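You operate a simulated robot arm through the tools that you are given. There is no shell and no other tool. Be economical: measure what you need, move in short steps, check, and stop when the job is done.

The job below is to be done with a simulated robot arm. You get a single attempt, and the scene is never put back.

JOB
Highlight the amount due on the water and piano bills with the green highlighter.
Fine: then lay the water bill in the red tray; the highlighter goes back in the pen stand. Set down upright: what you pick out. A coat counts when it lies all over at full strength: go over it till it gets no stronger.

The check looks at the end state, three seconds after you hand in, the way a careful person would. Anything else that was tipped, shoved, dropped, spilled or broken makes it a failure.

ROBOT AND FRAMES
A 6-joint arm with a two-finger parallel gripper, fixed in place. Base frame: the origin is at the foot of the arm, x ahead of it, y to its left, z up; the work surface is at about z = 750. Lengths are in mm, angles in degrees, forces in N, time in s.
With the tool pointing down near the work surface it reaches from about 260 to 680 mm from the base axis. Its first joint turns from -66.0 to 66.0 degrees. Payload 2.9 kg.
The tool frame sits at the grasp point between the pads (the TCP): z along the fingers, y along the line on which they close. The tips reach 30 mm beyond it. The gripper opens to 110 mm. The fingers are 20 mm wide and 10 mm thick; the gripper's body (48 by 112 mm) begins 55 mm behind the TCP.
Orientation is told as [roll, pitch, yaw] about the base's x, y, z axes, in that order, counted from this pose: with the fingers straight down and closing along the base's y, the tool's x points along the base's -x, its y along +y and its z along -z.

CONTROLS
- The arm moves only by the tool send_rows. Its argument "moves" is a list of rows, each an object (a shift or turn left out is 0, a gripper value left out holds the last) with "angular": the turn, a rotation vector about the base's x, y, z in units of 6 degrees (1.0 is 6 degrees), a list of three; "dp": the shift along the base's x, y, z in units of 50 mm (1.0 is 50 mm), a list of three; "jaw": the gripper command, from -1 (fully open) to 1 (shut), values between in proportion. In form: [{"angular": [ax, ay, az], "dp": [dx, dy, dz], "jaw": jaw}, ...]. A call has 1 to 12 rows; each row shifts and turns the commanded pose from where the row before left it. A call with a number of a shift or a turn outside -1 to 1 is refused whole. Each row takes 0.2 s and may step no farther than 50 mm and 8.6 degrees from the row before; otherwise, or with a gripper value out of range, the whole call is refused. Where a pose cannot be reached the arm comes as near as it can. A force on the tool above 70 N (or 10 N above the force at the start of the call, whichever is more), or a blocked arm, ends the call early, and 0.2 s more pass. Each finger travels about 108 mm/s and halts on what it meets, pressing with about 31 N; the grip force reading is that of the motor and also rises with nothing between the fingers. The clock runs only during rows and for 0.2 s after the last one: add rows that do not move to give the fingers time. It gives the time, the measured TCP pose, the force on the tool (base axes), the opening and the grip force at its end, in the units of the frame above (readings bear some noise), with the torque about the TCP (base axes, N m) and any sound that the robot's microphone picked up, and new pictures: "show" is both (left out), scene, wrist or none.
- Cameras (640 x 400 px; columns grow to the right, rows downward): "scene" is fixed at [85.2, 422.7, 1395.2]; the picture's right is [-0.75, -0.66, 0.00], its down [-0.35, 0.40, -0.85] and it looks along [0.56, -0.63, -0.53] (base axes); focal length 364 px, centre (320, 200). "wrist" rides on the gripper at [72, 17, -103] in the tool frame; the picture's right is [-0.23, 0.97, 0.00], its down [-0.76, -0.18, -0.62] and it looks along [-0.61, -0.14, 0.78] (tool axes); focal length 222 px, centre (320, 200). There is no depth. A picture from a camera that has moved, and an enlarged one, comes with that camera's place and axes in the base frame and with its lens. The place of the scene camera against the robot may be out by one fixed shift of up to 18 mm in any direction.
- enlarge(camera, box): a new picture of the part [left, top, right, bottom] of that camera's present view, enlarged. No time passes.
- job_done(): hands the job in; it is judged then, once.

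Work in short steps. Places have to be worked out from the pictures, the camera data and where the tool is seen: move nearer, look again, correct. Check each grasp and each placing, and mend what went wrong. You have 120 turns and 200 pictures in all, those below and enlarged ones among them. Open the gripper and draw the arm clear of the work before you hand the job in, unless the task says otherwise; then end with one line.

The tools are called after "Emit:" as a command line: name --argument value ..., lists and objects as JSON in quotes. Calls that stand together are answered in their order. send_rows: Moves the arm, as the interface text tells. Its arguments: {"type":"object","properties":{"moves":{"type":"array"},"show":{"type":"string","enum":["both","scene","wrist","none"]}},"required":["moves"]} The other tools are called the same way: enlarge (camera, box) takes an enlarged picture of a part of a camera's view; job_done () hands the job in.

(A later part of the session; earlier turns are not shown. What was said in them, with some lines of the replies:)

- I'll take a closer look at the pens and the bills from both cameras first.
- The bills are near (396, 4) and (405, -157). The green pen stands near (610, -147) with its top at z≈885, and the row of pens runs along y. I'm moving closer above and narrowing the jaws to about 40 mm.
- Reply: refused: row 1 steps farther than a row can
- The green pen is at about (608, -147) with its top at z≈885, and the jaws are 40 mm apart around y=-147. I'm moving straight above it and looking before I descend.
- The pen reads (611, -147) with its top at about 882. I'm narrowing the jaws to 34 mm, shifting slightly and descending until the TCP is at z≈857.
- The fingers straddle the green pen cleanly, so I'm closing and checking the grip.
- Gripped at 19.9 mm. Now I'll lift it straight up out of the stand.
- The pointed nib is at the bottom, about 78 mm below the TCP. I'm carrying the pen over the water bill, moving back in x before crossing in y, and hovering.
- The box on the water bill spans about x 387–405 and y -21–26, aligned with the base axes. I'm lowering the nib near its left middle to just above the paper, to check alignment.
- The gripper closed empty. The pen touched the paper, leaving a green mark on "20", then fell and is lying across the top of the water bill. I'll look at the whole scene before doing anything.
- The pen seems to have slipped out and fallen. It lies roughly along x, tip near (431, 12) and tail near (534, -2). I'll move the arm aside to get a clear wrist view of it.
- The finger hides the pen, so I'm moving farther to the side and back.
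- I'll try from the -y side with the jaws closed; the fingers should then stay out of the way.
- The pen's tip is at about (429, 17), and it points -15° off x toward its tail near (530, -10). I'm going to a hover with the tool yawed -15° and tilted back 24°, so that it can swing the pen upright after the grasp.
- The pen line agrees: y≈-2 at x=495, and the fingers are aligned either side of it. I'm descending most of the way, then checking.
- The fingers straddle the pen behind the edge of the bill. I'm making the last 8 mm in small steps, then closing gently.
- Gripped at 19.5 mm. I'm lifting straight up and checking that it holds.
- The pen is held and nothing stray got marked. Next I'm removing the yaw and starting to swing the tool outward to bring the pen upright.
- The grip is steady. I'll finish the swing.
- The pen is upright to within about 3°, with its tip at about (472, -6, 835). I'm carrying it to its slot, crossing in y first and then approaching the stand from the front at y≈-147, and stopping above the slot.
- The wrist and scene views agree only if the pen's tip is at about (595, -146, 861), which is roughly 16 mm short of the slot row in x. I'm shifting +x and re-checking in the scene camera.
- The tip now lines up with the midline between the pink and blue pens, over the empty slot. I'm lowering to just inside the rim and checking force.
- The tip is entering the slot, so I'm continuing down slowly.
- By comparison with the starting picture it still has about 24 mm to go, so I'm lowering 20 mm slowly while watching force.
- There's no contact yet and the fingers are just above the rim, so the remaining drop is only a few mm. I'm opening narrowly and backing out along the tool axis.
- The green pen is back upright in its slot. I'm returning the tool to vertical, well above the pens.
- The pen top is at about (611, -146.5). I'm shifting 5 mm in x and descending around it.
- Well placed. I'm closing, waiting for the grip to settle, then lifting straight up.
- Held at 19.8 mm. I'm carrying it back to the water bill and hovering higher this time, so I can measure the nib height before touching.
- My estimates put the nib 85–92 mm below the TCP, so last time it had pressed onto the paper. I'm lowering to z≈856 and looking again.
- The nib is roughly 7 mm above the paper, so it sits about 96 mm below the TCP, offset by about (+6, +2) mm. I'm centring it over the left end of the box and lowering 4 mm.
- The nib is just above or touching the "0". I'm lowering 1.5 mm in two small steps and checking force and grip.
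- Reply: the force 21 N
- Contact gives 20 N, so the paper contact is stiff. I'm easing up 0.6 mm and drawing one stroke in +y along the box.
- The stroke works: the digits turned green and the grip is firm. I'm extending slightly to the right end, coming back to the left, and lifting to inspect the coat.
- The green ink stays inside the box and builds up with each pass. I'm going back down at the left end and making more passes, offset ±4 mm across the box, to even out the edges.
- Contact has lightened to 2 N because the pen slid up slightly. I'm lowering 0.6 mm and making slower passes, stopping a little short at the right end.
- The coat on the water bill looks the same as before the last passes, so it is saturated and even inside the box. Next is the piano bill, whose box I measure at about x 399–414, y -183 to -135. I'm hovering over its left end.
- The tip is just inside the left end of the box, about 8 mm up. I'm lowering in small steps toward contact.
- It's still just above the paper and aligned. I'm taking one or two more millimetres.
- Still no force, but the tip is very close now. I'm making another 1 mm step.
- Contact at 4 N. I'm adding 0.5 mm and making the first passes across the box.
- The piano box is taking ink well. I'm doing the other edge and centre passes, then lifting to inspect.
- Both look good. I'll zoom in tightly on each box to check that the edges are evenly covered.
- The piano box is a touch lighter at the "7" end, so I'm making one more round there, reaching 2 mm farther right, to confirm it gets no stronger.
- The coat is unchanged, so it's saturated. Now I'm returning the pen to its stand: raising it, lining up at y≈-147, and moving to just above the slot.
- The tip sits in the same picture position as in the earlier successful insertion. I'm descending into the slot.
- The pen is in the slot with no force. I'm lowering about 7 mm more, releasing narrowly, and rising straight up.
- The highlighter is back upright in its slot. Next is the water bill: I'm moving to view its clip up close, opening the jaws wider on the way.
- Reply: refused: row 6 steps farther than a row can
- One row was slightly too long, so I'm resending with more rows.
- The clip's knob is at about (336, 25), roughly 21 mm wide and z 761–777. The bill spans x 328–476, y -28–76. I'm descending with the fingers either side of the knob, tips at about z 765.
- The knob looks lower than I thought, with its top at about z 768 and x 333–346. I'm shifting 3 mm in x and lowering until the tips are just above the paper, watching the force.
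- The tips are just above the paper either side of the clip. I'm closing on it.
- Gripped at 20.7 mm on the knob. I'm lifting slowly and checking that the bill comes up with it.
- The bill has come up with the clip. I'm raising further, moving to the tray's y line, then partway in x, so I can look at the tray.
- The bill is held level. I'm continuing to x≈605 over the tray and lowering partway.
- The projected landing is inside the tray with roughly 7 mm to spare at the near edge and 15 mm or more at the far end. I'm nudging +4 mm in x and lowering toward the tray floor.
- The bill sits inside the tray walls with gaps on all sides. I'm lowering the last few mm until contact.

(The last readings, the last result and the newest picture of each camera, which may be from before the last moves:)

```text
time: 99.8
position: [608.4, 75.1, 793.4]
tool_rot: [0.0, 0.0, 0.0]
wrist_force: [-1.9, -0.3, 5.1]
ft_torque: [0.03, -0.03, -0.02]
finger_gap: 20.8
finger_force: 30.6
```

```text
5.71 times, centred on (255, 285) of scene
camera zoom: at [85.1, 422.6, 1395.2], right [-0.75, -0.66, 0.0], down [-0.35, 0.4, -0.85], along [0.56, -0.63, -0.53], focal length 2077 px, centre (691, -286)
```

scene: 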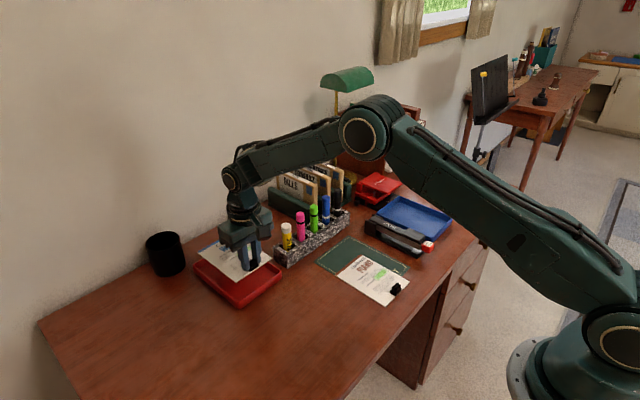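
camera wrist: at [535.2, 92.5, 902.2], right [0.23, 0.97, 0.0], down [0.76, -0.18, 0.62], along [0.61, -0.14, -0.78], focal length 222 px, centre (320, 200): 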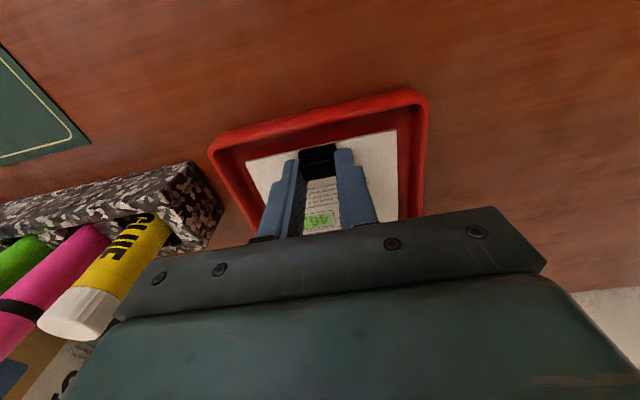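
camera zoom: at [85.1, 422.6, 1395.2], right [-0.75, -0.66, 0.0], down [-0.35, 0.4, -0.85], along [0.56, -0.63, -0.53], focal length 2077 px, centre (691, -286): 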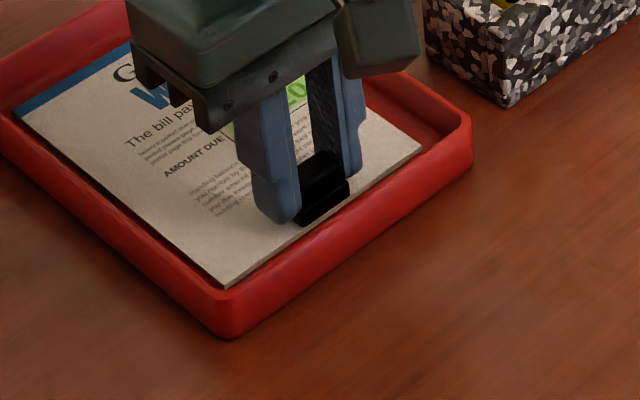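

Contact at 5 N on the tray floor. I'm releasing gently and rising clear.

Emit:
send_rows --moves '[{"jaw": 0.35}, {}, {}, {"dp": [0, 0, 0.2]}, {"dp": [0, 0, 0.4]}, {"dp": [0, 0, 0.6]}, {"dp": [0, 0, 0.6]}, {"dp": [-0.6, 0, 0.4]}, {"dp": [-0.8, 0, 0.3]}, {"dp": [-0.8, 0, 0.3]}, {"dp": [-0.6, 0, 0]}, {}]'

Emit:
enlarge --camera "scene" --box '[180, 220, 310, 320]'

```text
time: 102.4
position: [467.3, 75.3, 931.9]
tool_rot: [0.0, 0.0, 0.0]
wrist_force: [-0.5, -0.3, -0.3]
ft_torque: [-0.02, 0.04, 0.01]
finger_gap: 35.9
finger_force: 0.1
camera wrist: at [394.6, 92.4, 1035.2], right [0.23, 0.97, 0.0], down [0.76, -0.18, 0.62], along [0.61, -0.14, -0.78], focal length 222 px, centre (320, 200)
```

scene: 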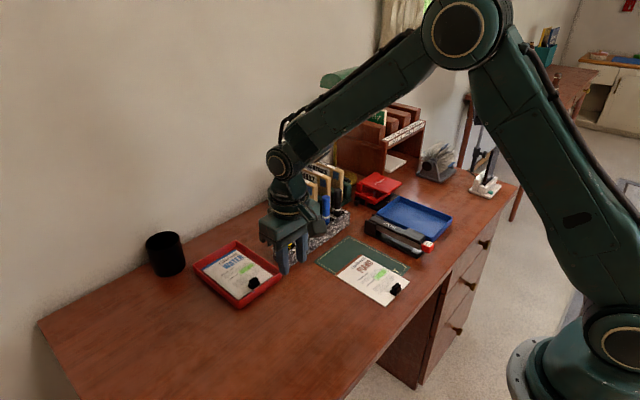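
wrist: 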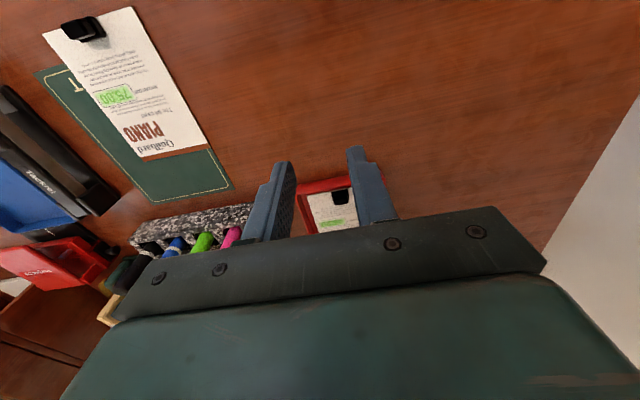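

```text
4.00 times, centred on (245, 270) of scene
camera zoom: at [85.2, 422.7, 1395.2], right [-0.75, -0.66, 0.0], down [-0.35, 0.4, -0.85], along [0.56, -0.63, -0.53], focal length 1454 px, centre (620, -80)
```

zoom: 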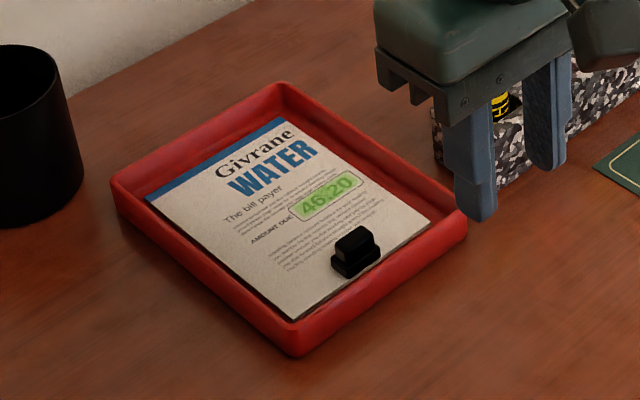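

The water bill lies flat in the red tray. I'm opening the gripper, drawing the arm clear, and making a final check of everything.

Emit:
send_rows --moves '[{"dp": [-0.4, 0, 0.6], "jaw": -1}, {"dp": [-0.4, 0, 0.7]}, {"dp": [-0.4, 0, 0.7]}, {"dp": [-0.4, 0, 0.7]}, {}, {}]'

Emit:
enlarge --camera "scene" --box '[250, 170, 450, 310]'

Emit:
enlarge --camera "scene" --box '[190, 235, 290, 310]'

```text
time: 103.8
position: [386.7, 74.0, 1069.0]
tool_rot: [0.0, 0.1, 0.0]
wrist_force: [0.3, -0.8, 0.4]
ft_torque: [-0.02, 0.05, 0.01]
finger_gap: 110.1
finger_force: 0.1
camera wrist: at [314.1, 92.3, 1170.3], right [0.23, 0.97, 0.0], down [0.76, -0.18, 0.62], along [0.61, -0.14, -0.78], focal length 222 px, centre (320, 200)
```

scene: 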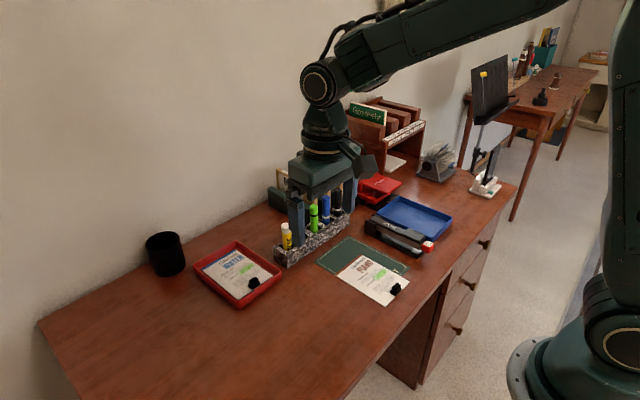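
wrist: 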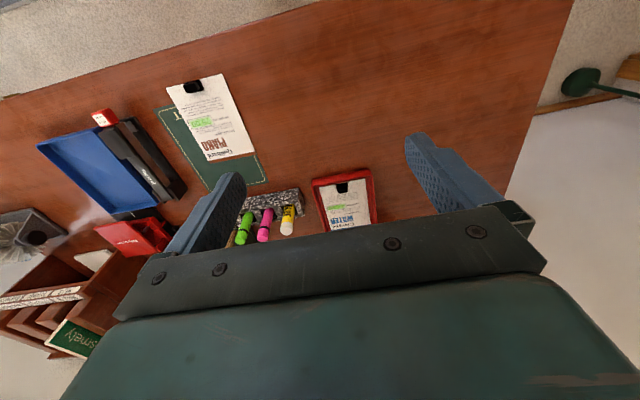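

```text
2.86 times, centred on (350, 240) of scene
camera zoom: at [85.2, 422.7, 1395.2], right [-0.75, -0.66, 0.0], down [-0.35, 0.4, -0.85], along [0.56, -0.63, -0.53], focal length 1038 px, centre (234, 86)
```

zoom: 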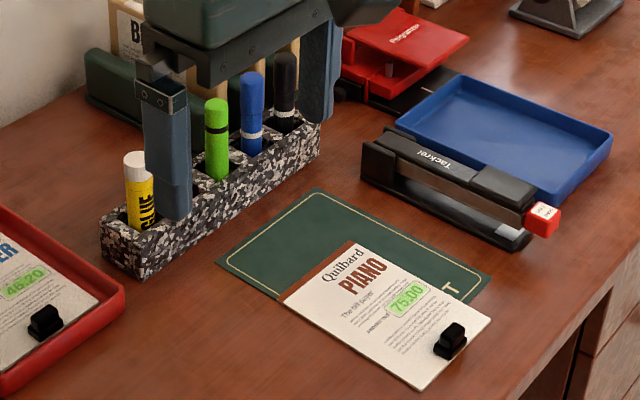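

```text
5.33 times, centred on (240, 272) of scene
camera zoom: at [85.2, 422.7, 1395.2], right [-0.75, -0.66, 0.0], down [-0.35, 0.4, -0.85], along [0.56, -0.63, -0.53], focal length 1938 px, centre (747, -187)
```

zoom: 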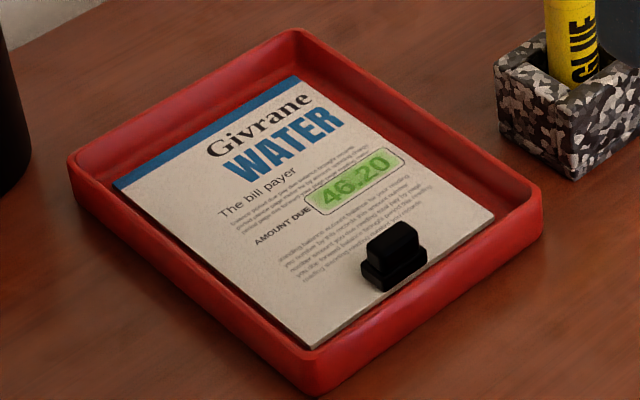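

Both amounts are highlighted, the pen is upright in its slot, the water bill is in the red tray, and nothing else looks disturbed. The arm is clear, so I'm handing in.

Emit:
job_done

```text
The job is handed in.
```

The amounts due on the water and piano bills are highlighted in green until the colour got no stronger, the water bill lies in the red tray, and the highlighter is upright in its stand; it slipped out of the gripper once onto the water bill, but I saw no stray marks from it.
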